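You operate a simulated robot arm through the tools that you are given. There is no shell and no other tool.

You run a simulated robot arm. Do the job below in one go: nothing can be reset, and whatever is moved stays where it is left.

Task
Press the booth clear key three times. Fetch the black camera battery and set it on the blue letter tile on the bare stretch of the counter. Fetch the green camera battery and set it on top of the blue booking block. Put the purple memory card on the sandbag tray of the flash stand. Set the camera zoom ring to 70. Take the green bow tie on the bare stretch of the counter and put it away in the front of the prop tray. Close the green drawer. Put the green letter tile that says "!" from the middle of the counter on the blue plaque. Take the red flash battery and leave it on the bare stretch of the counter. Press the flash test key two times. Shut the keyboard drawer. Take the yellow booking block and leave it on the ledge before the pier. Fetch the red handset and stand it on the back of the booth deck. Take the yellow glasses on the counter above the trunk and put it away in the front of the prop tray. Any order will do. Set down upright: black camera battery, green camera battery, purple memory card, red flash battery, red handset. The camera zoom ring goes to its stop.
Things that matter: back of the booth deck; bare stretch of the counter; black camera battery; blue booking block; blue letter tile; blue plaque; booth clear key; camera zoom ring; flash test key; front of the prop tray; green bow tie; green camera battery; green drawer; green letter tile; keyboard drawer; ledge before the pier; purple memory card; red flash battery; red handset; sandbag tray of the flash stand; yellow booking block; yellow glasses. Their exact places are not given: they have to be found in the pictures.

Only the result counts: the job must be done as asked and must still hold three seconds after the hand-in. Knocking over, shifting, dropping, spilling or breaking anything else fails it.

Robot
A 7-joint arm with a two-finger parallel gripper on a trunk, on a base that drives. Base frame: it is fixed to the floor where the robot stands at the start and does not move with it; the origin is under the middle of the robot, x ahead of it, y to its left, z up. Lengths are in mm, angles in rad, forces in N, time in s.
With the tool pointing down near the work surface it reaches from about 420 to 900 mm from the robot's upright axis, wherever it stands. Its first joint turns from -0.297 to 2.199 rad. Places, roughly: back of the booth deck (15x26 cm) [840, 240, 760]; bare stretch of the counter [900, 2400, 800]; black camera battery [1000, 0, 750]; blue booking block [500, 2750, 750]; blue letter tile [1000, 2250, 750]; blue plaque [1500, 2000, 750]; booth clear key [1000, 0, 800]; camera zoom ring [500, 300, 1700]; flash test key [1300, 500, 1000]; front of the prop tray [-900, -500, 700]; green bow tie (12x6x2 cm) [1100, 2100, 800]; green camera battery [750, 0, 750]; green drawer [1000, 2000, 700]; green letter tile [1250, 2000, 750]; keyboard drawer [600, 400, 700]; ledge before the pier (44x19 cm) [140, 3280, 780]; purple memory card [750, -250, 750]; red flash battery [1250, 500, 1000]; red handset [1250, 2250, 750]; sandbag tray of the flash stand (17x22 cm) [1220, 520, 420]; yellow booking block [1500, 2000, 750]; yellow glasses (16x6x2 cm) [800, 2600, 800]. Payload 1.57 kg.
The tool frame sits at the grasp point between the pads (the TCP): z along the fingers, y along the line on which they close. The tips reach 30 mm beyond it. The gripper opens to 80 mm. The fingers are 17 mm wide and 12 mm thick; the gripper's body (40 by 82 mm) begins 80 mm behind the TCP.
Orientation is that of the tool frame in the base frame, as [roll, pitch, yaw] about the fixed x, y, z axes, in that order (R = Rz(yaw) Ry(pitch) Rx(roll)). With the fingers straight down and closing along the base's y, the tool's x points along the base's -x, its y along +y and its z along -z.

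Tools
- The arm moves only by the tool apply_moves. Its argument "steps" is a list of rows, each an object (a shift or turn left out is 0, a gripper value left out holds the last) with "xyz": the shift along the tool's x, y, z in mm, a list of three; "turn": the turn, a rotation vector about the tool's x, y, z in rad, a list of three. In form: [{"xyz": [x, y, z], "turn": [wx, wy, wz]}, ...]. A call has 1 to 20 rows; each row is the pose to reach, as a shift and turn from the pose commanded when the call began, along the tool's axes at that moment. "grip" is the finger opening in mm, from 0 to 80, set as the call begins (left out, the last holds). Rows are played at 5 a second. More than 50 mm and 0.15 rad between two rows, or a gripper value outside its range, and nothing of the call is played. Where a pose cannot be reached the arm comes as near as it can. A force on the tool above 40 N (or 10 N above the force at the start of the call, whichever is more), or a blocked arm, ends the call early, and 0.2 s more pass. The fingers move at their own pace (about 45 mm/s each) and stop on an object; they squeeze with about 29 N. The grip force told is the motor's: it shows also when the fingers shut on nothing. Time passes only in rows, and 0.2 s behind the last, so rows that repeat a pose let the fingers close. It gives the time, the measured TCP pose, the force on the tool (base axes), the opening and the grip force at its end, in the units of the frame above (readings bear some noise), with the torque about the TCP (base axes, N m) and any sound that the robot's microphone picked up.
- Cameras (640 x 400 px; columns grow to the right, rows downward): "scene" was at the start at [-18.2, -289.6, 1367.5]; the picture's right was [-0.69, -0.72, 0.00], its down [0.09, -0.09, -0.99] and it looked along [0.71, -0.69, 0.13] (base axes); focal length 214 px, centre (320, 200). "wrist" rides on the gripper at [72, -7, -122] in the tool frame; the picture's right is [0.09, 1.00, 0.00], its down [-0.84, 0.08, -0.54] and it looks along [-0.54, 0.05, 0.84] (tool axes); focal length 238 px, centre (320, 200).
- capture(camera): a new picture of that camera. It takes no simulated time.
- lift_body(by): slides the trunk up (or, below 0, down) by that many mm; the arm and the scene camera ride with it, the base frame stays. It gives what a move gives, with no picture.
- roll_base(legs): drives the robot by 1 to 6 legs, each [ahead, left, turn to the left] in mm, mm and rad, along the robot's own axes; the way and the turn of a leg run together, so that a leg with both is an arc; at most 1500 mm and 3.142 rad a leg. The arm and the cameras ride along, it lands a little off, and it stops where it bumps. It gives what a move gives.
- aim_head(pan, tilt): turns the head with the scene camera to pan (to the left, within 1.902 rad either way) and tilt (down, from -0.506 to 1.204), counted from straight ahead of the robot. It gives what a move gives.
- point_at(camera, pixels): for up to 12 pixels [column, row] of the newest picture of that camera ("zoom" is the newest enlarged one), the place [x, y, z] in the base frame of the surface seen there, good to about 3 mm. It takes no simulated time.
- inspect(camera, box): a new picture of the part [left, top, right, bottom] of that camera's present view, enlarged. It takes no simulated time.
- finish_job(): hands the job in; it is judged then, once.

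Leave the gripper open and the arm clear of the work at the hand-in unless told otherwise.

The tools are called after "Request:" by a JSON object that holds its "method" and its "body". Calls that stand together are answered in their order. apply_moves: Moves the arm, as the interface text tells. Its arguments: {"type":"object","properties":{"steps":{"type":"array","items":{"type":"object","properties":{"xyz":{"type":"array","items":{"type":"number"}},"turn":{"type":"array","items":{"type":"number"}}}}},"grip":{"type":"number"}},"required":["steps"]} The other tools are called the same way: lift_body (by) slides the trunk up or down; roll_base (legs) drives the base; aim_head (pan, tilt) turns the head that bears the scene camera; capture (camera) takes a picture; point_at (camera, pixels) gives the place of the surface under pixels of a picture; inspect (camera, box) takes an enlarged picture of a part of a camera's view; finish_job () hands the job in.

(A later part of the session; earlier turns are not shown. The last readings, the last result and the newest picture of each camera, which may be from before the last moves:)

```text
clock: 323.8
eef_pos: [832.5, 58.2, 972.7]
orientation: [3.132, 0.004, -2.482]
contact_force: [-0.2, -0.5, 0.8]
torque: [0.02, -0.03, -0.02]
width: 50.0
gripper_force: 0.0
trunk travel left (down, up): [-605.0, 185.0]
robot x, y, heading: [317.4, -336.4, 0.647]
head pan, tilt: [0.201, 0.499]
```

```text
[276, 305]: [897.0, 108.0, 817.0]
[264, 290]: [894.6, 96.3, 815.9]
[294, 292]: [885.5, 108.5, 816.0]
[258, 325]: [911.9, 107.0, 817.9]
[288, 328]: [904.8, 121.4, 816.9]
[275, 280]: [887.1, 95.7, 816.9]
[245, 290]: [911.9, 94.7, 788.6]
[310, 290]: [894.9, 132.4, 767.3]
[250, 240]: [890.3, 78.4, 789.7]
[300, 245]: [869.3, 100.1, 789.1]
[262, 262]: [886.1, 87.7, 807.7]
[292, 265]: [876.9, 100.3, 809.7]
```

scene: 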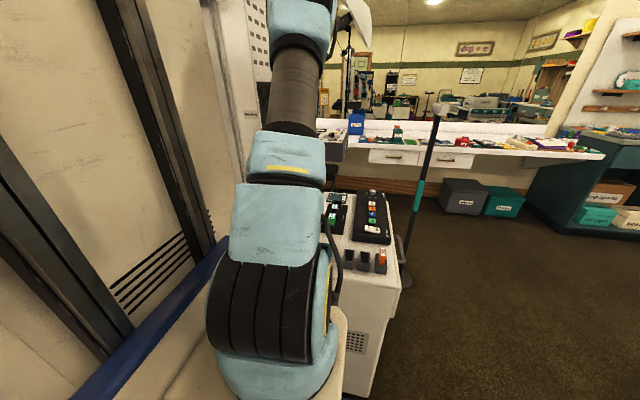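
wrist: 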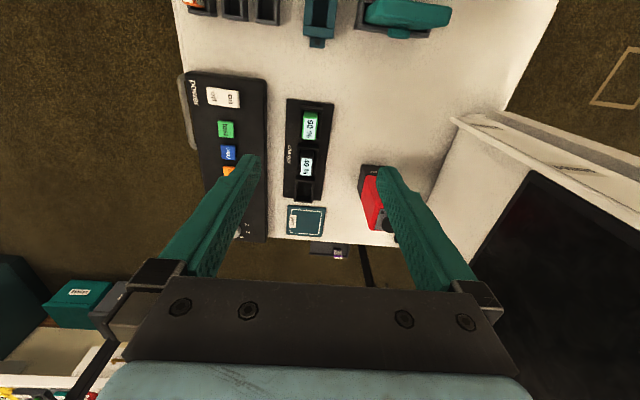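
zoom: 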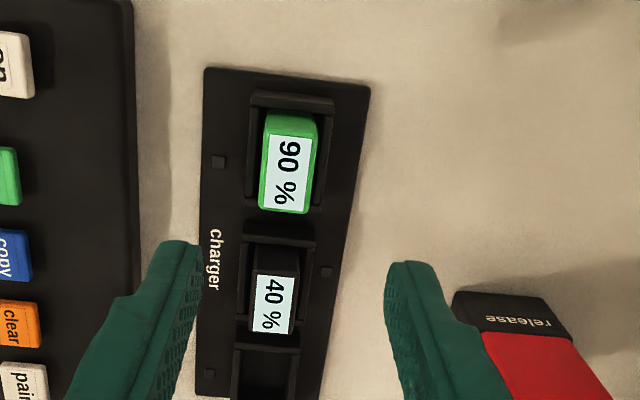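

Black battery top centre ≈ (897,108), z=817; holder walls z≈790. I go above it with 46 mm opening and descend to TCP z≈850 to check.

Request:
{"method": "apply_moves", "body": {"steps": [{"xyz": [-41, 0, 0]}, {"xyz": [-81.5, 0, 0]}, {"xyz": [-81.5, 0, 45]}, {"xyz": [-81.5, 0, 90]}, {"xyz": [-81.5, 0, 115]}], "grip": 46}}

Request:
{"method": "capture", "body": {"camera": "wrist"}}

Request:
{"method": "inspect", "body": {"camera": "wrist", "box": [240, 90, 400, 230]}}

```text
clock: 325.0
eef_pos: [896.4, 112.0, 857.4]
orientation: [3.133, 0.002, -2.482]
contact_force: [-0.5, 0.1, -0.2]
torque: [-0.02, -0.03, -0.03]
width: 45.8
gripper_force: 0.0
trunk travel left (down, up): [-605.0, 185.0]
robot x, y, heading: [312.7, -336.0, 0.64]
head pan, tilt: [0.201, 0.499]
```

```text
taken
```

wrist: 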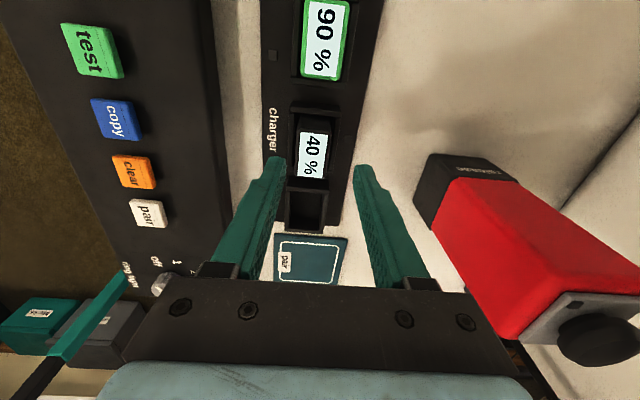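

```text
2.86 times, centred on (320, 160) of wrist
```

zoom: 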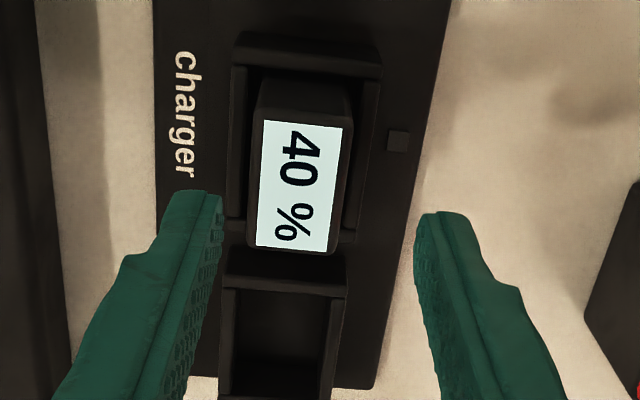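

Request:
{"method": "point_at", "body": {"camera": "zoom", "pixels": [[264, 118], [345, 124], [256, 244], [332, 250], [300, 185], [250, 180], [350, 180]]}}

```text
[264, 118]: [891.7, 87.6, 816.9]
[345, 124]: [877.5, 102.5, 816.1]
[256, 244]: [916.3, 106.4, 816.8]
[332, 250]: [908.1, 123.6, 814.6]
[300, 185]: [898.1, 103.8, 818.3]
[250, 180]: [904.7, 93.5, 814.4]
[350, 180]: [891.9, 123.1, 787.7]
```

Shift 7 mm, descend and grip.

Request:
{"method": "apply_moves", "body": {"steps": [{"xyz": [2.5, -6.5, 0]}, {"xyz": [2.5, -6.5, 15]}, {"xyz": [2.5, -6.5, 25]}, {"xyz": [2.5, -6.5, 32]}]}}

Request:
{"method": "apply_moves", "body": {"steps": [{"xyz": [0, 0, 0]}, {"xyz": [0, 0, 0]}, {"xyz": [0, 0, 0]}], "grip": 8}}

Request:
{"method": "capture", "body": {"camera": "wrist"}}

```text
clock: 326.0
eef_pos: [900.7, 107.0, 822.8]
orientation: [3.134, 0.004, -2.482]
contact_force: [0.0, -0.3, -0.3]
torque: [0.03, 0.02, 0.0]
width: 45.8
gripper_force: 0.1
trunk travel left (down, up): [-605.0, 185.0]
robot x, y, heading: [313.7, -335.4, 0.641]
head pan, tilt: [0.201, 0.499]
```

```text
clock: 326.8
eef_pos: [899.7, 105.8, 823.1]
orientation: [3.132, 0.004, -2.482]
contact_force: [-0.6, -0.6, 0.2]
torque: [0.0, -0.06, 0.04]
width: 24.6
gripper_force: 28.0
trunk travel left (down, up): [-605.0, 185.0]
robot x, y, heading: [318.7, -332.3, 0.644]
head pan, tilt: [0.201, 0.499]
```

```text
taken
```

wrist: 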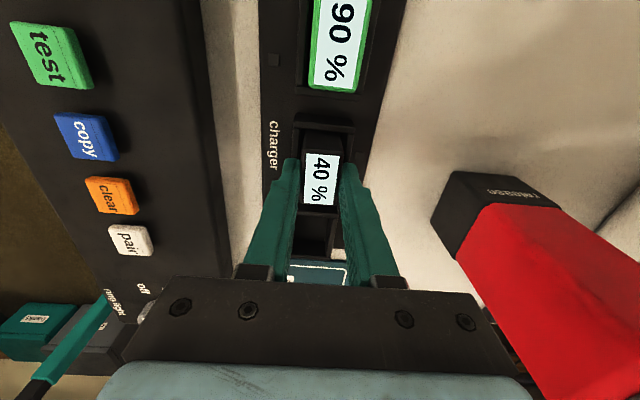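

Gripped (24.6 mm). Lift straight up.

Request:
{"method": "apply_moves", "body": {"steps": [{"xyz": [0, 0, -12]}, {"xyz": [0, 0, -25]}, {"xyz": [0, 0, -50]}, {"xyz": [0, 0, -90]}, {"xyz": [0, 0, -135]}, {"xyz": [0, 0, -180]}, {"xyz": [0, 0, -225]}, {"xyz": [0, 0, -265]}]}}

Request:
{"method": "inspect", "body": {"camera": "wrist", "box": [250, 80, 410, 240]}}

Request:
{"method": "point_at", "body": {"camera": "zoom", "pixels": [[290, 120], [290, 140], [290, 105], [290, 160], [285, 200], [290, 95]]}}

```text
clock: 328.6
eef_pos: [902.6, 102.3, 1089.9]
orientation: [3.134, 0.001, -2.481]
contact_force: [-1.0, 0.1, -1.1]
torque: [-0.04, 0.02, -0.03]
width: 24.5
gripper_force: 29.2
trunk travel left (down, up): [-605.0, 185.0]
robot x, y, heading: [313.3, -333.8, 0.647]
head pan, tilt: [0.201, 0.499]
```

```text
2.50 times, centred on (330, 160) of wrist
```

zoom: 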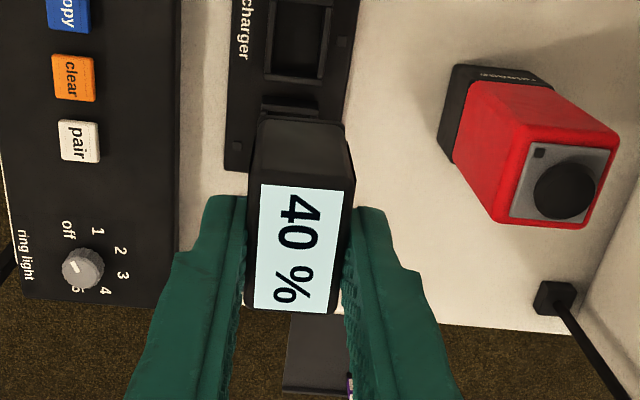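

```text
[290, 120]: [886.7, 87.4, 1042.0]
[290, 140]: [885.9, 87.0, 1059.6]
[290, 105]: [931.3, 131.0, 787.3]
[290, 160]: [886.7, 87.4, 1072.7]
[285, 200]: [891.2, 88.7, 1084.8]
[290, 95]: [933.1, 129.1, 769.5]
```

Held, bottom about 53 mm below TCP. Retract and drive to the counter along the known route.

Request:
{"method": "apply_moves", "body": {"steps": [{"xyz": [45, 0, 0]}, {"xyz": [90, 0, 0]}, {"xyz": [135, 0, 0]}, {"xyz": [180, 0, 0]}, {"xyz": [225, 0, 0]}, {"xyz": [250, 0, 0]}]}}

Request:
{"method": "roll_base", "body": {"legs": [[0, 1080, 0]]}}

Request:
{"method": "roll_base", "body": {"legs": [[1050, 0, 0], [0, 480, 0]]}}

Request:
{"method": "capture", "body": {"camera": "wrist"}}

```text
clock: 330.0
eef_pos: [702.0, -51.8, 1089.3]
orientation: [3.131, 0.0, -2.482]
contact_force: [1.0, 1.4, -1.0]
torque: [0.0, 0.03, -0.01]
width: 24.4
gripper_force: 28.7
trunk travel left (down, up): [-605.0, 185.0]
robot x, y, heading: [313.4, -336.0, 0.64]
head pan, tilt: [0.201, 0.499]
```

```text
clock: 335.6
eef_pos: [50.5, 819.5, 1090.0]
orientation: [3.133, 0.003, -2.488]
contact_force: [0.3, 0.7, -0.4]
torque: [0.01, 0.01, 0.03]
width: 24.0
gripper_force: 28.9
trunk travel left (down, up): [-605.0, 185.0]
robot x, y, heading: [-337.6, 539.0, 0.633]
head pan, tilt: [0.201, 0.499]
```

```text
clock: 343.5
eef_pos: [610.4, 1836.6, 1089.3]
orientation: [3.131, 0.003, -2.495]
contact_force: [1.2, 0.0, -1.3]
torque: [-0.01, -0.01, 0.03]
width: 24.3
gripper_force: 28.8
trunk travel left (down, up): [-605.0, 185.0]
robot x, y, heading: [220.3, 1555.5, 0.634]
head pan, tilt: [0.201, 0.499]
```

```text
taken
```

wrist: 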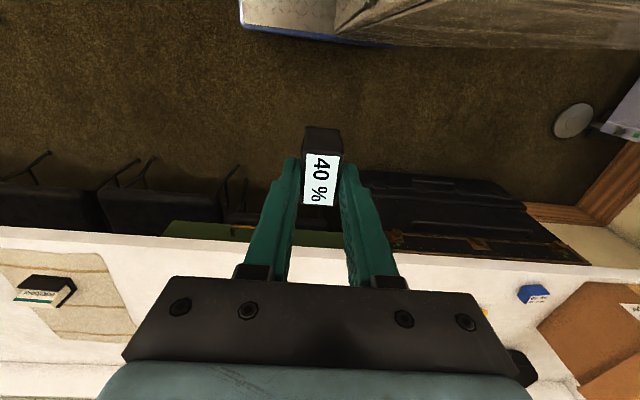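

Straighten and drive 370 ahead to the counter.

Request:
{"method": "roll_base", "body": {"legs": [[0, 0, 0.012], [370, 0, 0]]}}

Request:
{"method": "capture", "body": {"camera": "wrist"}}

Request:
{"method": "inspect", "body": {"camera": "wrist", "box": [240, 140, 420, 290]}}

```text
clock: 346.2
eef_pos: [900.7, 2058.6, 1089.2]
orientation: [3.133, 0.003, -2.487]
contact_force: [-0.2, 0.3, -1.7]
torque: [0.0, 0.01, 0.02]
width: 24.3
gripper_force: 29.1
trunk travel left (down, up): [-605.0, 185.0]
robot x, y, heading: [515.3, 1773.8, 0.641]
head pan, tilt: [0.201, 0.499]
```

```text
taken
```

wrist: 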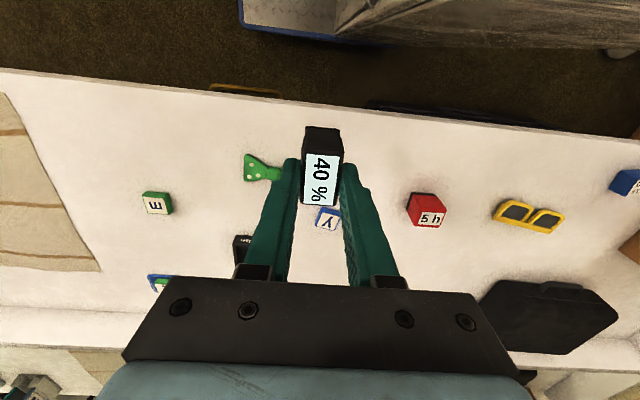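

```text
2.67 times, centred on (330, 215) of wrist
```

zoom: 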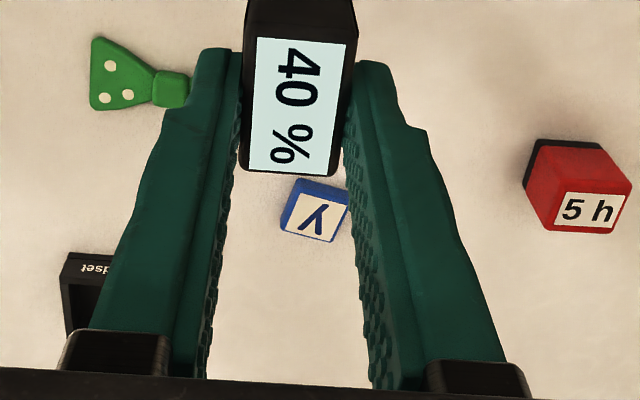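

Request:
{"method": "point_at", "body": {"camera": "zoom", "pixels": [[317, 215], [300, 192], [345, 205], [332, 238], [287, 227], [322, 186]]}}

```text
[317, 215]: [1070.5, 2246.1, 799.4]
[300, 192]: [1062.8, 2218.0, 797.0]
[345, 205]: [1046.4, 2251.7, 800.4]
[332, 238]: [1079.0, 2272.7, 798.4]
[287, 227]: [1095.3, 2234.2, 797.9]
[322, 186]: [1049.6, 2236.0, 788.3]
```

Tile centre (1071,2244), top z≈799, turned ~9° relative to the tool. Move above and lower with a 0.15 rad turn.

Request:
{"method": "apply_moves", "body": {"steps": [{"xyz": [-42, 7, 0], "turn": [0, 0, 0.03]}, {"xyz": [-84, 15, 0], "turn": [0, 0, 0.06]}, {"xyz": [-126, 22, 0], "turn": [0, 0, 0.09]}, {"xyz": [-168, 29, 0], "turn": [0, 0, 0.12]}, {"xyz": [-210, 37, 0], "turn": [0, 0, 0.15]}, {"xyz": [-248, 43.5, 0], "turn": [0, 0, 0.15]}, {"xyz": [-248, 43.5, 45], "turn": [0, 0, 0.15]}, {"xyz": [-248, 43.5, 90], "turn": [0, 0, 0.15]}, {"xyz": [-248, 43.5, 135], "turn": [0, 0, 0.15]}, {"xyz": [-248, 43.5, 180], "turn": [0, 0, 0.15]}, {"xyz": [-248, 43.5, 205], "turn": [0, 0, 0.15]}]}}

Request:
{"method": "capture", "body": {"camera": "wrist"}}

Request:
{"method": "inspect", "body": {"camera": "wrist", "box": [240, 60, 400, 220]}}

```text
clock: 348.6
eef_pos: [1072.3, 2242.4, 885.1]
orientation: [3.133, 0.002, -2.637]
contact_force: [-0.9, -0.3, -1.5]
torque: [0.01, 0.0, 0.0]
width: 24.4
gripper_force: 28.8
trunk travel left (down, up): [-605.0, 185.0]
robot x, y, heading: [515.3, 1781.5, 0.641]
head pan, tilt: [0.201, 0.499]
```

```text
taken
```

wrist: 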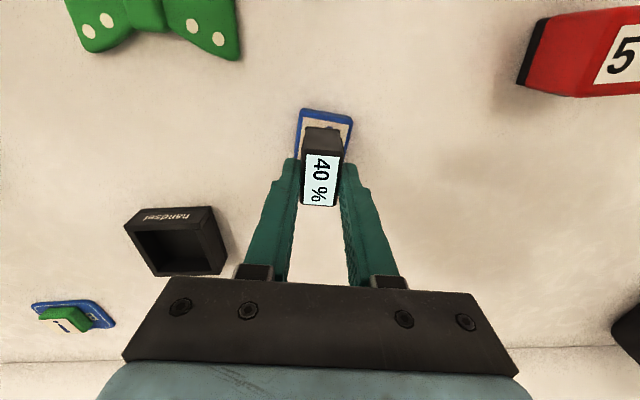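

```text
2.50 times, centred on (320, 140) of wrist
```

zoom: 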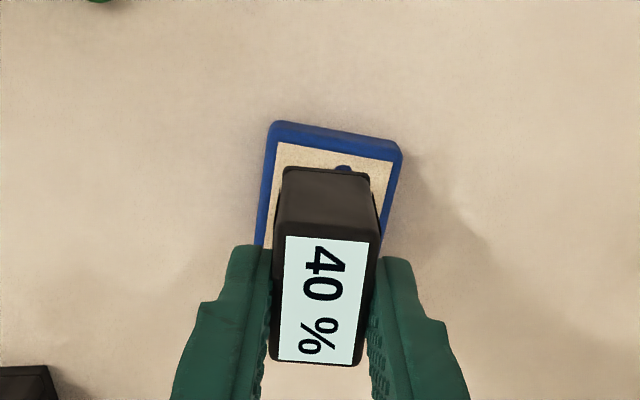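

Request:
{"method": "point_at", "body": {"camera": "zoom", "pixels": [[275, 126], [400, 148], [262, 235], [388, 225], [340, 150], [285, 172], [370, 182]]}}

```text
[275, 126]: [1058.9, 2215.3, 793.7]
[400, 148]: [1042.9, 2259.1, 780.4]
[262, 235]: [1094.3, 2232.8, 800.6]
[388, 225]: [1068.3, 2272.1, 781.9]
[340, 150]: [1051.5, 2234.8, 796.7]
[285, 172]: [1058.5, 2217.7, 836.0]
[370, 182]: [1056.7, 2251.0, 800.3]
```

Fine-adjust (+0.06 rad, 2 mm) and lower onto the tile.

Request:
{"method": "apply_moves", "body": {"steps": [{"xyz": [2, 2, 8], "turn": [0, 0, 0.05]}, {"xyz": [2, 2, 18], "turn": [0, 0, 0.05]}, {"xyz": [2, 2, 26], "turn": [0, 0, 0.05]}, {"xyz": [2, 2, 29], "turn": [0, 0, 0.05]}]}}

Request:
{"method": "apply_moves", "body": {"steps": [{"xyz": [0, 0, 1.5]}, {"xyz": [0, 0, 3]}, {"xyz": [0, 0, 4.5]}]}}

```text
clock: 349.6
eef_pos: [1067.8, 2245.5, 855.7]
orientation: [3.132, 0.001, -2.686]
contact_force: [-0.6, -0.9, -1.1]
torque: [0.02, 0.0, -0.02]
width: 24.3
gripper_force: 29.0
trunk travel left (down, up): [-605.0, 185.0]
robot x, y, heading: [510.0, 1780.0, 0.636]
head pan, tilt: [0.201, 0.499]
```

```text
clock: 350.4
eef_pos: [1068.1, 2247.4, 852.1]
orientation: [3.133, 0.003, -2.686]
contact_force: [-0.4, -1.4, 2.3]
torque: [-0.09, -0.01, -0.01]
width: 24.1
gripper_force: 29.1
trunk travel left (down, up): [-605.0, 185.0]
robot x, y, heading: [513.1, 1774.9, 0.645]
head pan, tilt: [0.201, 0.499]
```

Request:
{"method": "inspect", "body": {"camera": "wrist", "box": [240, 80, 400, 240]}}

Request:
{"method": "apply_moves", "body": {"steps": [{"xyz": [0, 0, 1]}, {"xyz": [0, 0, 2]}]}}

```text
2.50 times, centred on (320, 160) of wrist
```

zoom: 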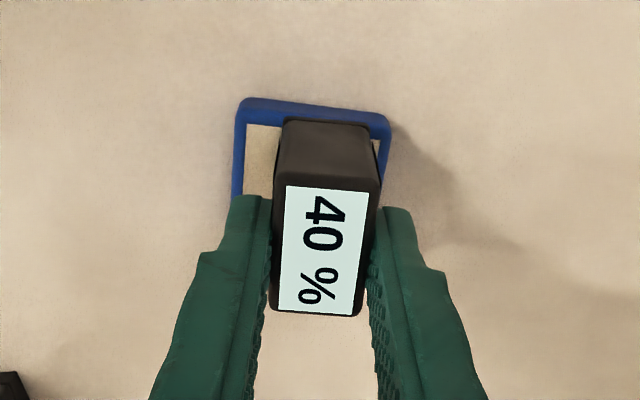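

```text
clock: 351.0
eef_pos: [1068.4, 2248.1, 852.6]
orientation: [3.131, 0.005, -2.686]
contact_force: [0.8, -0.8, 15.9]
torque: [-0.19, -0.12, 0.01]
width: 24.1
gripper_force: 29.0
trunk travel left (down, up): [-605.0, 185.0]
robot x, y, heading: [513.0, 1774.2, 0.641]
head pan, tilt: [0.201, 0.499]
```

Contact; the battery is about 4 mm off-centre to the right. I lift 5 mm, shift 3.5 mm left and set down again.

Request:
{"method": "apply_moves", "body": {"steps": [{"xyz": [0, 0, -5]}, {"xyz": [0, -3.5, -5]}, {"xyz": [0, -3.5, -2]}, {"xyz": [0, -3.5, -0.5]}]}}

Request:
{"method": "apply_moves", "body": {"steps": [{"xyz": [0, 0, 0.5]}, {"xyz": [0, 0, 1]}]}}

Request:
{"method": "inspect", "body": {"camera": "wrist", "box": [240, 80, 400, 240]}}

```text
clock: 352.0
eef_pos: [1069.5, 2243.4, 851.6]
orientation: [3.132, 0.003, -2.688]
contact_force: [-2.6, -3.6, 16.3]
torque: [-0.31, 0.14, 0.02]
width: 24.2
gripper_force: 28.9
trunk travel left (down, up): [-605.0, 185.0]
robot x, y, heading: [515.0, 1776.3, 0.637]
head pan, tilt: [0.201, 0.499]
```

```text
clock: 352.6
eef_pos: [1069.4, 2243.2, 850.5]
orientation: [3.131, 0.006, -2.685]
contact_force: [0.5, 0.4, 22.6]
torque: [-0.04, -0.01, 0.01]
width: 24.4
gripper_force: 29.1
trunk travel left (down, up): [-605.0, 185.0]
robot x, y, heading: [513.3, 1776.1, 0.638]
head pan, tilt: [0.201, 0.499]
```

```text
2.50 times, centred on (320, 160) of wrist
```

zoom: 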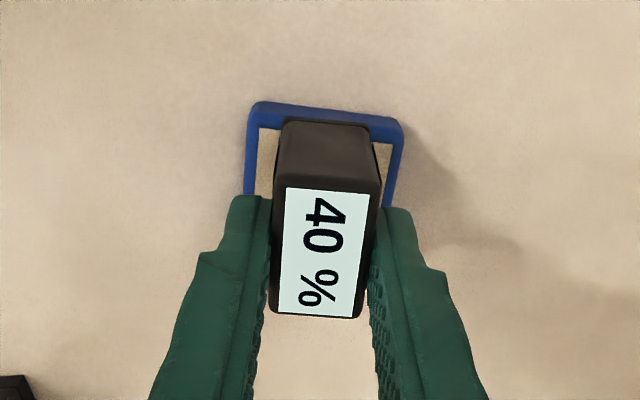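

Centred. Relieve, open to 44, and rise.

Request:
{"method": "apply_moves", "body": {"steps": [{"xyz": [0, 0, -2]}, {"xyz": [0, 0, -2]}]}}

Request:
{"method": "apply_moves", "body": {"steps": [{"xyz": [0, 0, 0]}, {"xyz": [0, 0, 0]}, {"xyz": [0, 0, 0]}], "grip": 48}}

Request:
{"method": "apply_moves", "body": {"steps": [{"xyz": [0, 0, -20]}, {"xyz": [0, 0, -60]}, {"xyz": [0, 0, -105]}, {"xyz": [0, 0, -150]}, {"xyz": [20, 0, -190]}]}}

Request:
{"method": "capture", "body": {"camera": "wrist"}}

```text
clock: 353.2
eef_pos: [1068.2, 2241.5, 851.0]
orientation: [3.132, -0.001, -2.685]
contact_force: [1.1, 1.2, 3.3]
torque: [0.05, -0.1, 0.04]
width: 24.0
gripper_force: 29.1
trunk travel left (down, up): [-605.0, 185.0]
robot x, y, heading: [510.4, 1779.4, 0.641]
head pan, tilt: [0.201, 0.499]
```

```text
clock: 354.0
eef_pos: [1068.3, 2243.1, 852.6]
orientation: [3.134, 0.003, -2.688]
contact_force: [0.0, -0.1, -0.8]
torque: [-0.02, 0.01, -0.02]
width: 48.1
gripper_force: 0.1
trunk travel left (down, up): [-605.0, 185.0]
robot x, y, heading: [513.5, 1778.6, 0.64]
head pan, tilt: [0.201, 0.499]
```

```text
clock: 355.2
eef_pos: [1051.9, 2233.5, 1045.0]
orientation: [3.133, 0.0, -2.685]
contact_force: [0.7, -0.1, -0.5]
torque: [-0.03, 0.05, -0.02]
width: 48.0
gripper_force: 0.0
trunk travel left (down, up): [-605.0, 185.0]
robot x, y, heading: [513.6, 1777.8, 0.637]
head pan, tilt: [0.201, 0.499]
```

```text
taken
```

wrist: 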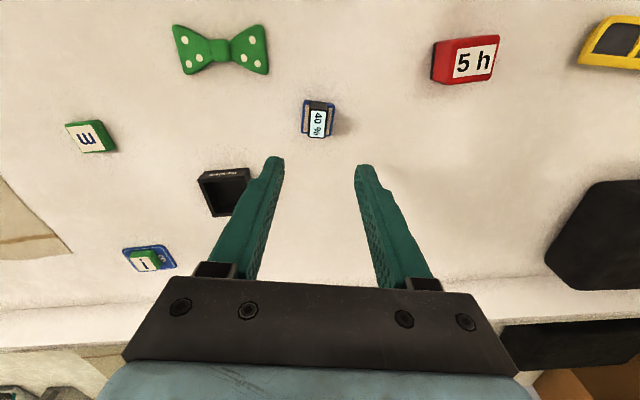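

The black battery stands on the blue tile. Next the green bow tie: move over it and measure.

Request:
{"method": "apply_moves", "body": {"steps": [{"xyz": [28, -36, 0]}, {"xyz": [56, -72, 0]}, {"xyz": [84, -108, 0]}, {"xyz": [112, -144, 0]}, {"xyz": [112, -155, 20]}]}}

Request:
{"method": "inspect", "body": {"camera": "wrist", "box": [220, 70, 420, 230]}}

Request:
{"method": "point_at", "body": {"camera": "zoom", "pixels": [[320, 200], [200, 200], [420, 200], [300, 180], [340, 220], [260, 180]]}}

```text
clock: 356.4
eef_pos: [1018.7, 2046.9, 1021.4]
orientation: [3.132, 0.001, -2.686]
contact_force: [-0.2, 0.7, -0.4]
torque: [-0.03, -0.01, 0.0]
width: 48.0
gripper_force: 0.0
trunk travel left (down, up): [-605.0, 185.0]
robot x, y, heading: [515.3, 1781.3, 0.643]
head pan, tilt: [0.201, 0.499]
```

```text
2.50 times, centred on (320, 150) of wrist
```

zoom: 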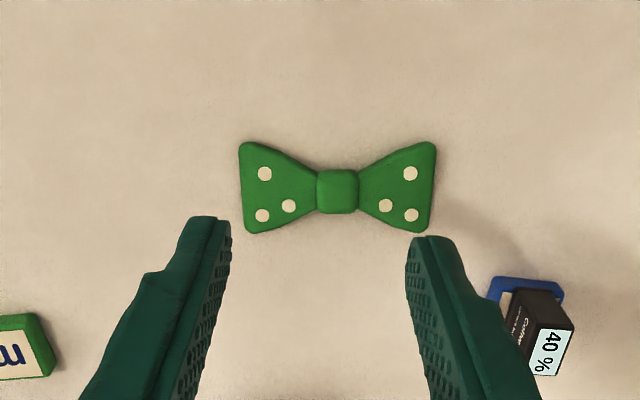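

```text
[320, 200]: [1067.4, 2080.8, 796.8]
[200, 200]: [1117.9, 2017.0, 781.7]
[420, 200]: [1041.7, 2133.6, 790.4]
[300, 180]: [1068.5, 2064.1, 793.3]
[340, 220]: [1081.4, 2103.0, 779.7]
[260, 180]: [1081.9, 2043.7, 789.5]
```

Request:
{"method": "point_at", "body": {"camera": "zoom", "pixels": [[337, 191], [248, 188], [430, 188], [337, 173], [337, 210], [318, 190], [357, 190]]}}

```text
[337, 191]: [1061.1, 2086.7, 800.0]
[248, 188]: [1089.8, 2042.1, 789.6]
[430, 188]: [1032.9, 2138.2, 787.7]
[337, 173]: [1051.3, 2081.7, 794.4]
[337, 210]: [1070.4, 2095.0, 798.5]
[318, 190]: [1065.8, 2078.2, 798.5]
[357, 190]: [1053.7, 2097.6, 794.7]
```

The knot is at (1060,2087), 25 mm across, long axis at 120.6°. I must turn the gripper ~85° to grip the knot. Try turning at height.

Request:
{"method": "apply_moves", "body": {"steps": [{"xyz": [-5, 2, 0], "turn": [0, 0, 0.14]}, {"xyz": [-10, 4, 0], "turn": [0, 0, 0.28]}, {"xyz": [-15, 6, 0], "turn": [0, 0, 0.42]}, {"xyz": [-20, 8, 0], "turn": [0, 0, 0.56]}, {"xyz": [-25, 9, 0], "turn": [0, 0, 0.7]}, {"xyz": [-30, 10, 0], "turn": [0, 0, 0.84]}, {"xyz": [-35, 12, 0], "turn": [0, 0, 0.98]}, {"xyz": [-40, 14, 0], "turn": [0, 0, 1.12]}, {"xyz": [-46, 15, 0], "turn": [0, 0, 1.26]}, {"xyz": [-51, 17, 0], "turn": [0, 0, 1.4]}, {"xyz": [-55.4, 18, 0], "turn": [0, 0, 1.492]}], "grip": 60}}

Request:
{"method": "capture", "body": {"camera": "wrist"}}

```text
clock: 358.8
eef_pos: [1061.3, 2083.8, 1020.0]
orientation: [3.14, -0.01, 2.101]
contact_force: [0.5, -0.2, 0.1]
torque: [0.04, 0.06, 0.0]
width: 59.7
gripper_force: 0.0
trunk travel left (down, up): [-605.0, 185.0]
robot x, y, heading: [510.3, 1774.4, 0.635]
head pan, tilt: [0.201, 0.499]
```

```text
taken
```

wrist: 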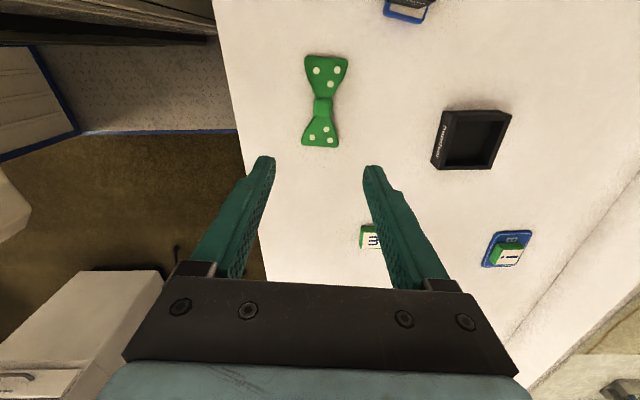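

Rotated. Descend above the knot and re-check.

Request:
{"method": "apply_moves", "body": {"steps": [{"xyz": [3.5, 1, 40]}, {"xyz": [3.5, 1, 80]}, {"xyz": [3.5, 1, 120]}, {"xyz": [3.5, 1, 160]}, {"xyz": [3.5, 1, 170]}]}}

Request:
{"method": "inspect", "body": {"camera": "wrist", "box": [230, 70, 410, 230]}}

Request:
{"method": "point_at", "body": {"camera": "zoom", "pixels": [[320, 215], [320, 190], [320, 230], [300, 215], [340, 215], [320, 110]]}}

```text
clock: 360.0
eef_pos: [1060.4, 2092.1, 849.6]
orientation: [3.14, -0.009, 2.105]
contact_force: [-0.1, -0.3, -1.0]
torque: [0.03, 0.01, 0.02]
width: 59.9
gripper_force: 0.1
trunk travel left (down, up): [-605.0, 185.0]
robot x, y, heading: [509.7, 1779.5, 0.64]
head pan, tilt: [0.201, 0.499]
```

```text
2.50 times, centred on (320, 150) of wrist
```

zoom: 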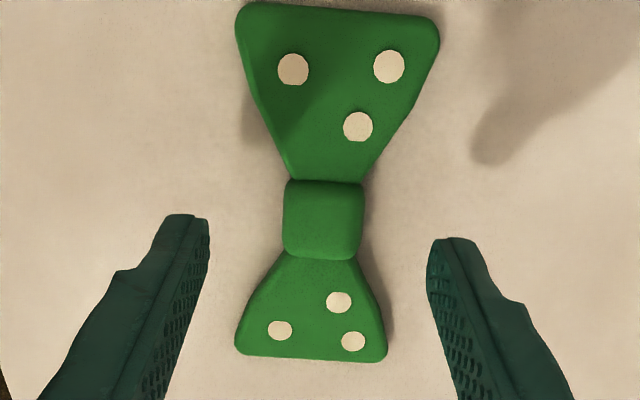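

```text
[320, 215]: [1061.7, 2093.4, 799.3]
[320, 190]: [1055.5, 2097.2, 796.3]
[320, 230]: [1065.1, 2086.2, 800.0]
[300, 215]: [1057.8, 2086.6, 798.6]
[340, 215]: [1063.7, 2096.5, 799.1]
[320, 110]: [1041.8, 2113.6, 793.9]
```

Centred on the knot. Descend to z≈814 and close.

Request:
{"method": "apply_moves", "body": {"steps": [{"xyz": [0, 0, 15]}, {"xyz": [0, 0, 28]}, {"xyz": [0, 0, 35]}]}}

Request:
{"method": "apply_moves", "body": {"steps": [{"xyz": [0, 0, 0]}, {"xyz": [0, 0, 0]}, {"xyz": [0, 0, 0]}, {"xyz": [0, 0, 0]}], "grip": 10}}

Request:
{"method": "apply_moves", "body": {"steps": [{"xyz": [0, 0, -15]}, {"xyz": [0, 0, -50]}, {"xyz": [0, 0, -95]}, {"xyz": [0, 0, -140]}, {"xyz": [0, 0, -185]}, {"xyz": [0, 0, -230]}]}}

Request:
{"method": "capture", "body": {"camera": "wrist"}}

```text
clock: 360.8
eef_pos: [1059.4, 2090.3, 816.1]
orientation: [3.141, -0.009, 2.104]
contact_force: [-0.5, -0.1, 0.4]
torque: [-0.01, 0.01, 0.01]
width: 60.0
gripper_force: 0.0
trunk travel left (down, up): [-605.0, 185.0]
robot x, y, heading: [512.1, 1774.3, 0.638]
head pan, tilt: [0.201, 0.499]
```

```text
clock: 361.8
eef_pos: [1058.2, 2089.5, 814.6]
orientation: [3.14, -0.01, 2.106]
contact_force: [0.2, -0.3, 0.1]
torque: [0.04, -0.01, -0.04]
width: 24.6
gripper_force: 29.0
trunk travel left (down, up): [-605.0, 185.0]
robot x, y, heading: [512.1, 1776.2, 0.64]
head pan, tilt: [0.201, 0.499]
```

```text
clock: 363.2
eef_pos: [1062.4, 2091.3, 1043.3]
orientation: [3.14, -0.009, 2.105]
contact_force: [0.2, -0.6, -0.5]
torque: [-0.03, 0.03, 0.0]
width: 24.8
gripper_force: 29.0
trunk travel left (down, up): [-605.0, 185.0]
robot x, y, heading: [511.1, 1775.4, 0.642]
head pan, tilt: [0.201, 0.499]
```

```text
taken
```

wrist: 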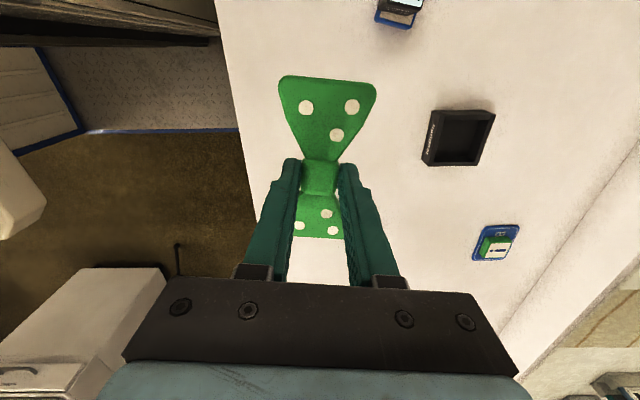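

Bow tie held. Retract, and drive back to the open area; there I'll turn around to look toward the prop tray.

Request:
{"method": "apply_moves", "body": {"steps": [{"xyz": [0, -45, 0]}, {"xyz": [0, -90, 0]}, {"xyz": [0, -130, 0]}]}}

Request:
{"method": "roll_base", "body": {"legs": [[-400, 0, 0.006], [0, -480, 0], [-780, 0, 0], [0, 0, 3.1]]}}

Request:
{"method": "aim_head", "body": {"pan": 0.0, "tilt": 0.4}}

Request:
{"method": "capture", "body": {"camera": "scene"}}

Request:
{"method": "aim_head", "body": {"pan": -0.9, "tilt": 0.4}}

Request:
{"method": "capture", "body": {"camera": "scene"}}

```text
clock: 364.0
eef_pos: [948.1, 2023.7, 1045.5]
orientation: [3.14, -0.008, 2.106]
contact_force: [0.0, 0.5, -0.2]
torque: [-0.03, 0.03, -0.01]
width: 24.9
gripper_force: 29.1
trunk travel left (down, up): [-605.0, 185.0]
robot x, y, heading: [514.6, 1778.8, 0.641]
head pan, tilt: [0.201, 0.499]
```

```text
clock: 380.1
eef_pos: [-579.2, 428.8, 1047.0]
orientation: [3.14, -0.007, -1.016]
contact_force: [-0.1, -0.6, 0.0]
torque: [0.04, 0.04, 0.01]
width: 24.6
gripper_force: 29.1
trunk travel left (down, up): [-605.0, 185.0]
robot x, y, heading: [-153.5, 686.9, -2.48]
head pan, tilt: [0.201, 0.499]
```

```text
clock: 380.9
eef_pos: [-580.3, 428.5, 1045.2]
orientation: [3.14, -0.008, -1.015]
contact_force: [0.1, 0.1, -0.1]
torque: [0.02, 0.06, -0.01]
width: 24.7
gripper_force: 28.9
trunk travel left (down, up): [-605.0, 185.0]
robot x, y, heading: [-151.8, 685.4, -2.481]
head pan, tilt: [0.0, 0.4]
```

```text
taken
```

scene: 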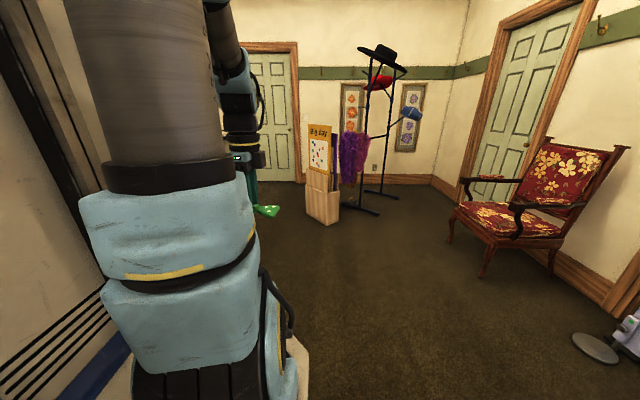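

```text
clock: 382.1
eef_pos: [-579.3, 429.6, 1046.5]
orientation: [3.138, -0.01, -1.016]
contact_force: [0.4, 0.4, 0.8]
torque: [0.03, -0.01, 0.0]
width: 24.8
gripper_force: 29.1
trunk travel left (down, up): [-605.0, 185.0]
robot x, y, heading: [-151.6, 686.5, -2.485]
head pan, tilt: [-0.901, 0.4]
```

```text
taken
```

scene: 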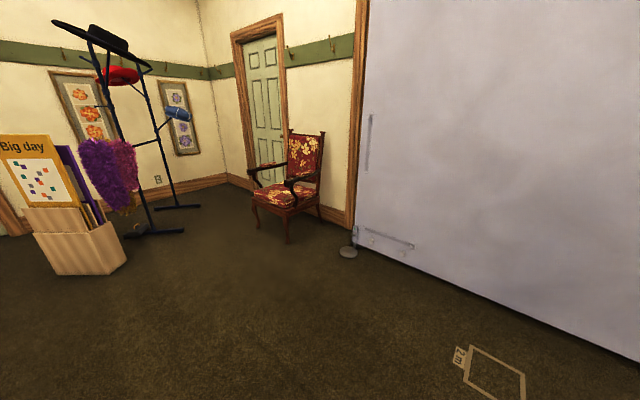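

Wide free floor this way. I measure the poster bin and the hat stand.

Request:
{"method": "point_at", "body": {"camera": "scene", "pixels": [[124, 262], [58, 274], [100, 225], [200, 207], [130, 235], [285, 240], [350, 250], [10, 260], [200, 330], [300, 350]]}}

Request:
{"method": "aim_head", "body": {"pan": 0.05, "tilt": 0.7}}

Request:
{"method": "capture", "body": {"camera": "scene"}}

Request:
{"method": "capture", "body": {"camera": "wrist"}}

```text
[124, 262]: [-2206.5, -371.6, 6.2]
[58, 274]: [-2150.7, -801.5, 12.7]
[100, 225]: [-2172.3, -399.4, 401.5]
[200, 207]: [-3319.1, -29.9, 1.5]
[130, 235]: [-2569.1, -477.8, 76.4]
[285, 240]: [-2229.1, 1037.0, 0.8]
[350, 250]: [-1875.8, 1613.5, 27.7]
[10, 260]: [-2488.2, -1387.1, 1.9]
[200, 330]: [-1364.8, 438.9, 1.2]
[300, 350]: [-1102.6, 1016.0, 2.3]
```

```text
clock: 383.3
eef_pos: [-579.8, 428.7, 1046.3]
orientation: [3.14, -0.009, -1.016]
contact_force: [0.2, -0.1, -0.4]
torque: [-0.02, -0.02, 0.02]
width: 24.7
gripper_force: 28.9
trunk travel left (down, up): [-605.0, 185.0]
robot x, y, heading: [-149.2, 686.7, -2.48]
head pan, tilt: [0.051, 0.7]
```

```text
taken
```

scene: 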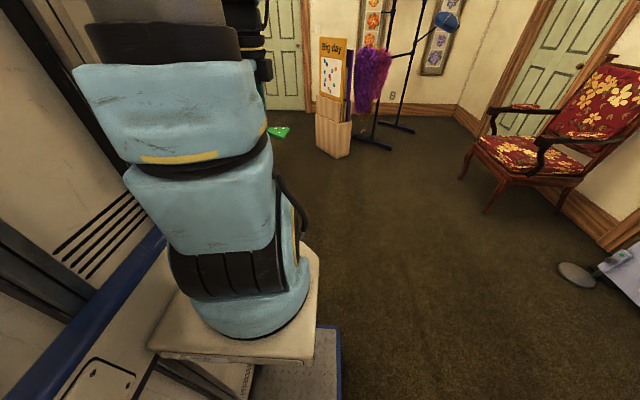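

```text
taken
```

wrist: 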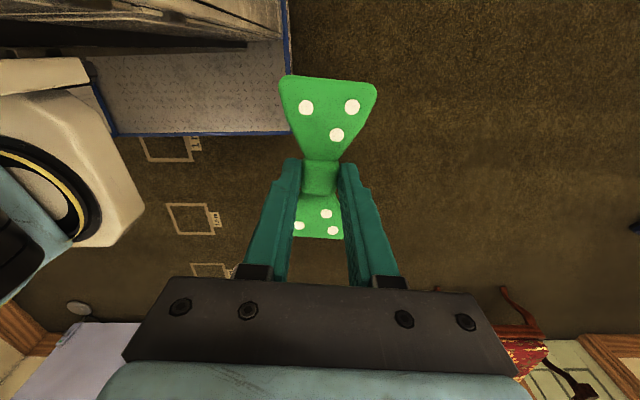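

I strafe right (away from the tray) 240 mm, drive 1290 mm ahead, then turn left to face the tray.

Request:
{"method": "roll_base", "body": {"legs": [[0, -245, -0.01], [1290, 0, 0]]}}

Request:
{"method": "roll_base", "body": {"legs": [[0, 0, 1.57]]}}

Request:
{"method": "aim_head", "body": {"pan": 0.0, "tilt": 0.5}}

Request:
{"method": "capture", "body": {"camera": "scene"}}

Request:
{"method": "capture", "body": {"camera": "wrist"}}

```text
clock: 391.4
eef_pos: [-1806.8, -150.5, 1045.5]
orientation: [3.139, -0.008, -1.052]
contact_force: [0.6, -0.7, 0.7]
torque: [-0.02, -0.01, 0.0]
width: 24.5
gripper_force: 28.7
trunk travel left (down, up): [-605.0, 185.0]
robot x, y, heading: [-1368.5, 89.9, -2.515]
head pan, tilt: [0.051, 0.7]
```

```text
clock: 395.7
eef_pos: [-1111.4, -339.5, 1046.2]
orientation: [3.14, -0.009, 0.557]
contact_force: [-0.2, 0.3, 0.3]
torque: [-0.04, 0.0, -0.02]
width: 24.7
gripper_force: 29.3
trunk travel left (down, up): [-605.0, 185.0]
robot x, y, heading: [-1364.3, 89.1, -0.913]
head pan, tilt: [0.051, 0.7]
```

```text
clock: 396.4
eef_pos: [-1111.2, -338.7, 1046.2]
orientation: [3.139, -0.009, 0.558]
contact_force: [0.3, -1.1, -1.4]
torque: [0.01, 0.01, 0.03]
width: 24.6
gripper_force: 28.9
trunk travel left (down, up): [-605.0, 185.0]
robot x, y, heading: [-1365.7, 90.4, -0.911]
head pan, tilt: [0.0, 0.499]
```

```text
taken
```

scene: 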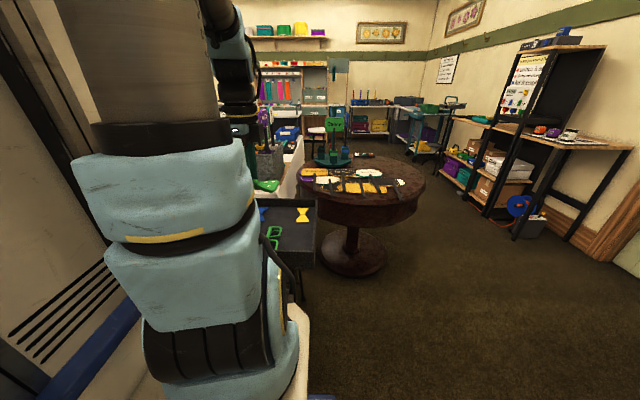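

```text
taken
```

wrist: 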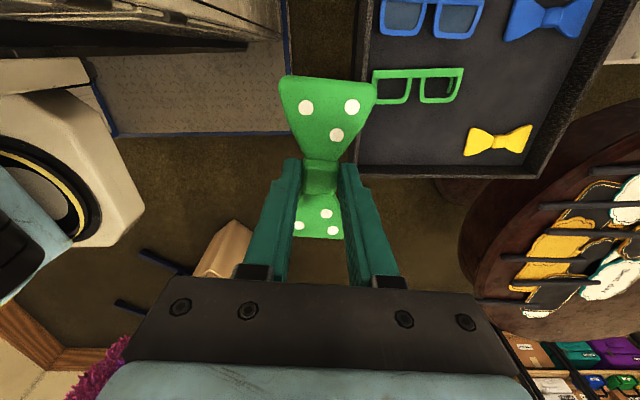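

The tray with glasses and bow ties is in the wrist view. Measure its rim and the free floor.

Request:
{"method": "point_at", "body": {"camera": "wrist", "pixels": [[362, 178], [545, 176], [372, 60], [600, 40], [400, 140], [440, 120], [500, 140], [500, 90], [430, 85], [520, 60], [560, 100], [440, 15]]}}

Request:
{"method": "inspect", "body": {"camera": "wrist", "box": [340, 0, 640, 200]}}

```text
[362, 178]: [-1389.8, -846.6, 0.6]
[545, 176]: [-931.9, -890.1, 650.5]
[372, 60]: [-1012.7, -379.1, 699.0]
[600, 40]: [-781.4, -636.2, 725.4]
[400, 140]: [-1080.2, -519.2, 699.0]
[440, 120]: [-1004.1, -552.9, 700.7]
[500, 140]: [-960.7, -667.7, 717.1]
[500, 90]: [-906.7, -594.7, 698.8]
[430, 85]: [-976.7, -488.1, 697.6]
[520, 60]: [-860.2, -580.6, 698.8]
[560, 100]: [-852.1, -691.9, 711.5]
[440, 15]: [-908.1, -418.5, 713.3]
```

```text
2.00 times, centred on (490, 100) of wrist
```

zoom: 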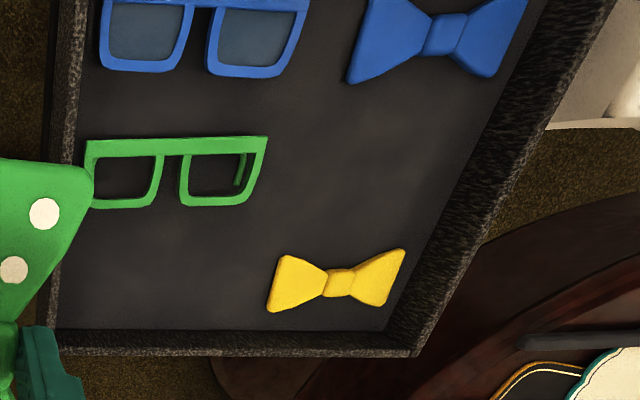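

Tray floor z≈699. The free spot between blue and yellow ties and the green glasses is centred near (-894,-600). I turn the tie back by 90° (long axis toward me) while moving above that spot.

Request:
{"method": "apply_moves", "body": {"steps": [{"xyz": [4, 30, 0], "turn": [0, 0, -0.143]}, {"xyz": [8, 61, 0], "turn": [0, 0, -0.286]}, {"xyz": [12, 92, 0], "turn": [0, 0, -0.429]}, {"xyz": [17, 122, 0], "turn": [0, 0, -0.572]}, {"xyz": [21, 153, 0], "turn": [0, 0, -0.715]}, {"xyz": [25, 183, 0], "turn": [0, 0, -0.858]}, {"xyz": [29, 214, 0], "turn": [0, 0, -1.0]}, {"xyz": [33, 244, 0], "turn": [0, 0, -1.143]}, {"xyz": [38, 275, 0], "turn": [0, 0, -1.286]}, {"xyz": [42, 305, 0], "turn": [0, 0, -1.43]}, {"xyz": [46, 336, 0], "turn": [0, 0, -1.57]}]}}

Request:
{"method": "capture", "body": {"camera": "wrist"}}

```text
clock: 398.8
eef_pos: [-894.5, -599.0, 1048.5]
orientation: [3.133, 0.003, 2.128]
contact_force: [-0.1, 0.2, 0.4]
torque: [0.0, 0.0, 0.01]
width: 24.7
gripper_force: 28.8
trunk travel left (down, up): [-605.0, 185.0]
robot x, y, heading: [-1367.8, 91.5, -0.908]
head pan, tilt: [0.0, 0.499]
```

```text
taken
```

wrist: 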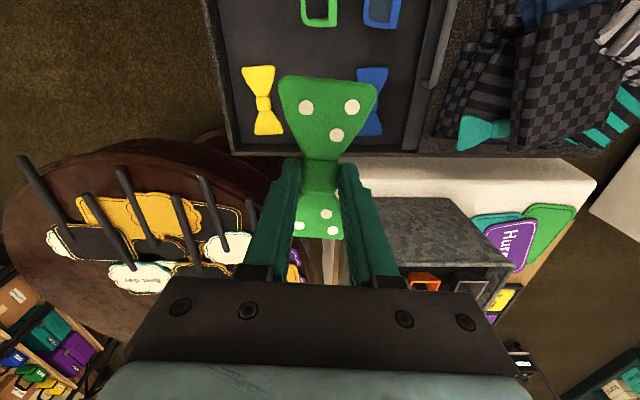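

The front compartment is clear around the projected spot (between the yellow and blue ties). I check the metal bin's nearness before descending.

Request:
{"method": "point_at", "body": {"camera": "wrist", "pixels": [[400, 200], [380, 202], [450, 230], [420, 150], [300, 150], [262, 100], [375, 90], [430, 60], [230, 60], [330, 150], [380, 130], [278, 130]]}}

```text
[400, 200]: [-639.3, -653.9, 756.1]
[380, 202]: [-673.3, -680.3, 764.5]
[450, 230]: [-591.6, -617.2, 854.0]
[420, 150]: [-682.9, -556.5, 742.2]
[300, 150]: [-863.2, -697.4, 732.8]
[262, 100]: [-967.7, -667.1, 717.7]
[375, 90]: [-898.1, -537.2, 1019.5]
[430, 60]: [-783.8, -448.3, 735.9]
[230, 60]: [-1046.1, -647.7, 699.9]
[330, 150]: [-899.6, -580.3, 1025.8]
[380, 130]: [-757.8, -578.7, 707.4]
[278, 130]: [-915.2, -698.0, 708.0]
```

Margins are ~37 mm to both ties. Descend.

Request:
{"method": "apply_moves", "body": {"steps": [{"xyz": [0, 0, 45]}, {"xyz": [0, 0, 90]}, {"xyz": [0, 0, 135]}, {"xyz": [0, 0, 180]}, {"xyz": [0, 0, 225]}, {"xyz": [0, 0, 265]}]}}

Request:
{"method": "capture", "body": {"camera": "wrist"}}

```text
clock: 400.2
eef_pos: [-894.3, -596.5, 781.1]
orientation: [3.132, 0.002, 2.126]
contact_force: [-1.6, -0.1, -0.8]
torque: [-0.04, 0.01, 0.02]
width: 24.7
gripper_force: 28.9
trunk travel left (down, up): [-605.0, 185.0]
robot x, y, heading: [-1368.0, 87.0, -0.91]
head pan, tilt: [0.0, 0.499]
```

```text
taken
```

wrist: 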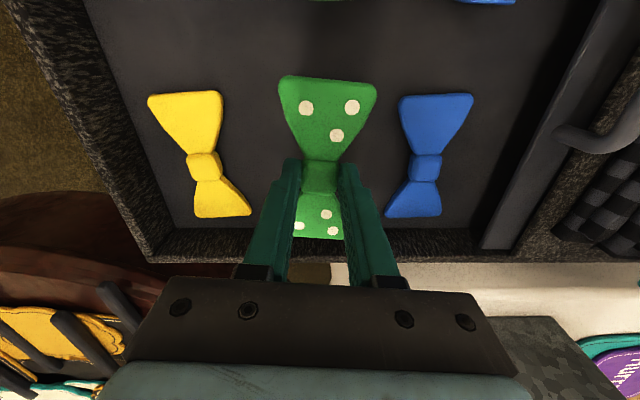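

Request:
{"method": "apply_moves", "body": {"steps": [{"xyz": [0, 0, 20]}, {"xyz": [0, 0, 36]}, {"xyz": [0, 0, 42]}, {"xyz": [0, 0, 45]}]}}

Request:
{"method": "apply_moves", "body": {"steps": [{"xyz": [0, 0, 1.5]}, {"xyz": [0, 0, 3]}]}}

```text
clock: 401.2
eef_pos: [-893.4, -598.4, 734.9]
orientation: [3.133, 0.002, 2.127]
contact_force: [0.1, 0.5, -0.1]
torque: [0.03, 0.02, 0.0]
width: 24.5
gripper_force: 29.3
trunk travel left (down, up): [-605.0, 185.0]
robot x, y, heading: [-1368.4, 89.8, -0.907]
head pan, tilt: [0.0, 0.499]
```

```text
clock: 401.8
eef_pos: [-893.1, -597.8, 733.8]
orientation: [3.131, 0.005, 2.125]
contact_force: [1.3, 0.8, 6.6]
torque: [0.23, 0.31, -0.04]
width: 24.4
gripper_force: 29.4
trunk travel left (down, up): [-605.0, 185.0]
robot x, y, heading: [-1369.1, 90.1, -0.907]
head pan, tilt: [0.0, 0.499]
```

Touching the tray floor (6.6 N). Open and rise.

Request:
{"method": "apply_moves", "body": {"steps": [{"xyz": [0, 0, 0]}, {"xyz": [0, 0, 0]}, {"xyz": [0, 0, 0]}], "grip": 44}}

Request:
{"method": "apply_moves", "body": {"steps": [{"xyz": [0, 0, -20]}, {"xyz": [0, 0, -60]}, {"xyz": [0, 0, -105]}, {"xyz": [0, 0, -150]}, {"xyz": [0, 0, -195]}, {"xyz": [0, 0, -240]}, {"xyz": [30, 0, -275]}, {"xyz": [70, 0, -290]}]}}

Request:
{"method": "capture", "body": {"camera": "wrist"}}

```text
clock: 402.6
eef_pos: [-893.9, -597.8, 733.5]
orientation: [3.134, 0.001, 2.126]
contact_force: [0.1, 0.6, 0.4]
torque: [-0.02, -0.02, -0.04]
width: 43.9
gripper_force: 0.1
trunk travel left (down, up): [-605.0, 185.0]
robot x, y, heading: [-1365.7, 88.4, -0.913]
head pan, tilt: [0.0, 0.499]
```

```text
clock: 404.4
eef_pos: [-931.3, -543.0, 1021.1]
orientation: [3.132, 0.0, 2.128]
contact_force: [1.0, -0.3, -0.2]
torque: [0.04, -0.02, -0.02]
width: 44.0
gripper_force: 0.0
trunk travel left (down, up): [-605.0, 185.0]
robot x, y, heading: [-1368.3, 92.3, -0.905]
head pan, tilt: [0.0, 0.499]
```

```text
taken
```

wrist: 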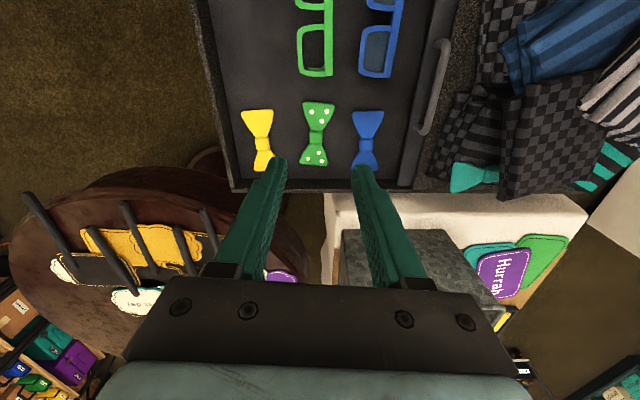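

The green bow tie lies neatly between the other ties. Retract the arm, turn to the booth and drive to fetch the green battery.

Request:
{"method": "apply_moves", "body": {"steps": [{"xyz": [45, 0, 0]}, {"xyz": [90, 0, 0]}, {"xyz": [135, 0, 0]}, {"xyz": [180, 0, 0]}, {"xyz": [225, 0, 0]}, {"xyz": [265, 0, -20]}]}}

Request:
{"method": "roll_base", "body": {"legs": [[0, 0, 1.56], [1085, 0, 0]]}}

Request:
{"method": "capture", "body": {"camera": "wrist"}}

```text
clock: 405.8
eef_pos: [-1073.0, -315.4, 1038.7]
orientation: [3.133, 0.002, 2.126]
contact_force: [-0.2, -1.8, -0.9]
torque: [0.04, 0.03, -0.02]
width: 44.3
gripper_force: 0.1
trunk travel left (down, up): [-605.0, 185.0]
robot x, y, heading: [-1365.4, 90.1, -0.906]
head pan, tilt: [0.0, 0.499]
```

```text
clock: 415.1
eef_pos: [-38.3, 971.5, 1039.3]
orientation: [3.134, 0.003, -2.654]
contact_force: [-0.3, 0.8, 0.3]
torque: [0.02, 0.0, 0.01]
width: 43.9
gripper_force: 0.1
trunk travel left (down, up): [-605.0, 185.0]
robot x, y, heading: [-466.9, 709.4, 0.594]
head pan, tilt: [0.0, 0.499]
```

```text
taken
```

wrist: 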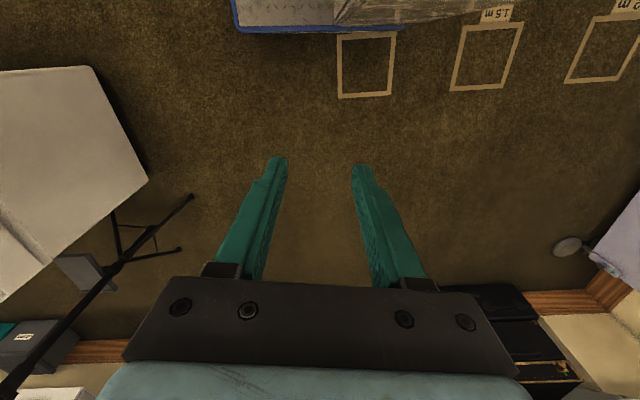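

Straighten (+0.054) and strafe right along the console in two legs.

Request:
{"method": "roll_base", "body": {"legs": [[0, 0, 0.052], [0, -650, 0]]}}

Request:
{"method": "roll_base", "body": {"legs": [[0, 0, 0]]}}

```text
clock: 419.2
eef_pos: [341.2, 468.8, 1038.4]
orientation: [3.133, 0.003, -2.606]
contact_force: [-0.5, 0.3, -0.2]
torque: [0.0, -0.03, -0.01]
width: 44.1
gripper_force: 0.1
trunk travel left (down, up): [-605.0, 185.0]
robot x, y, heading: [-68.0, 184.4, 0.641]
head pan, tilt: [0.0, 0.499]
```

```text
clock: 419.9
eef_pos: [343.1, 469.9, 1038.6]
orientation: [3.133, 0.002, -2.608]
contact_force: [0.1, 0.1, -0.5]
torque: [-0.01, -0.03, 0.02]
width: 44.1
gripper_force: 0.0
trunk travel left (down, up): [-605.0, 185.0]
robot x, y, heading: [-69.0, 181.7, 0.646]
head pan, tilt: [0.0, 0.499]
```

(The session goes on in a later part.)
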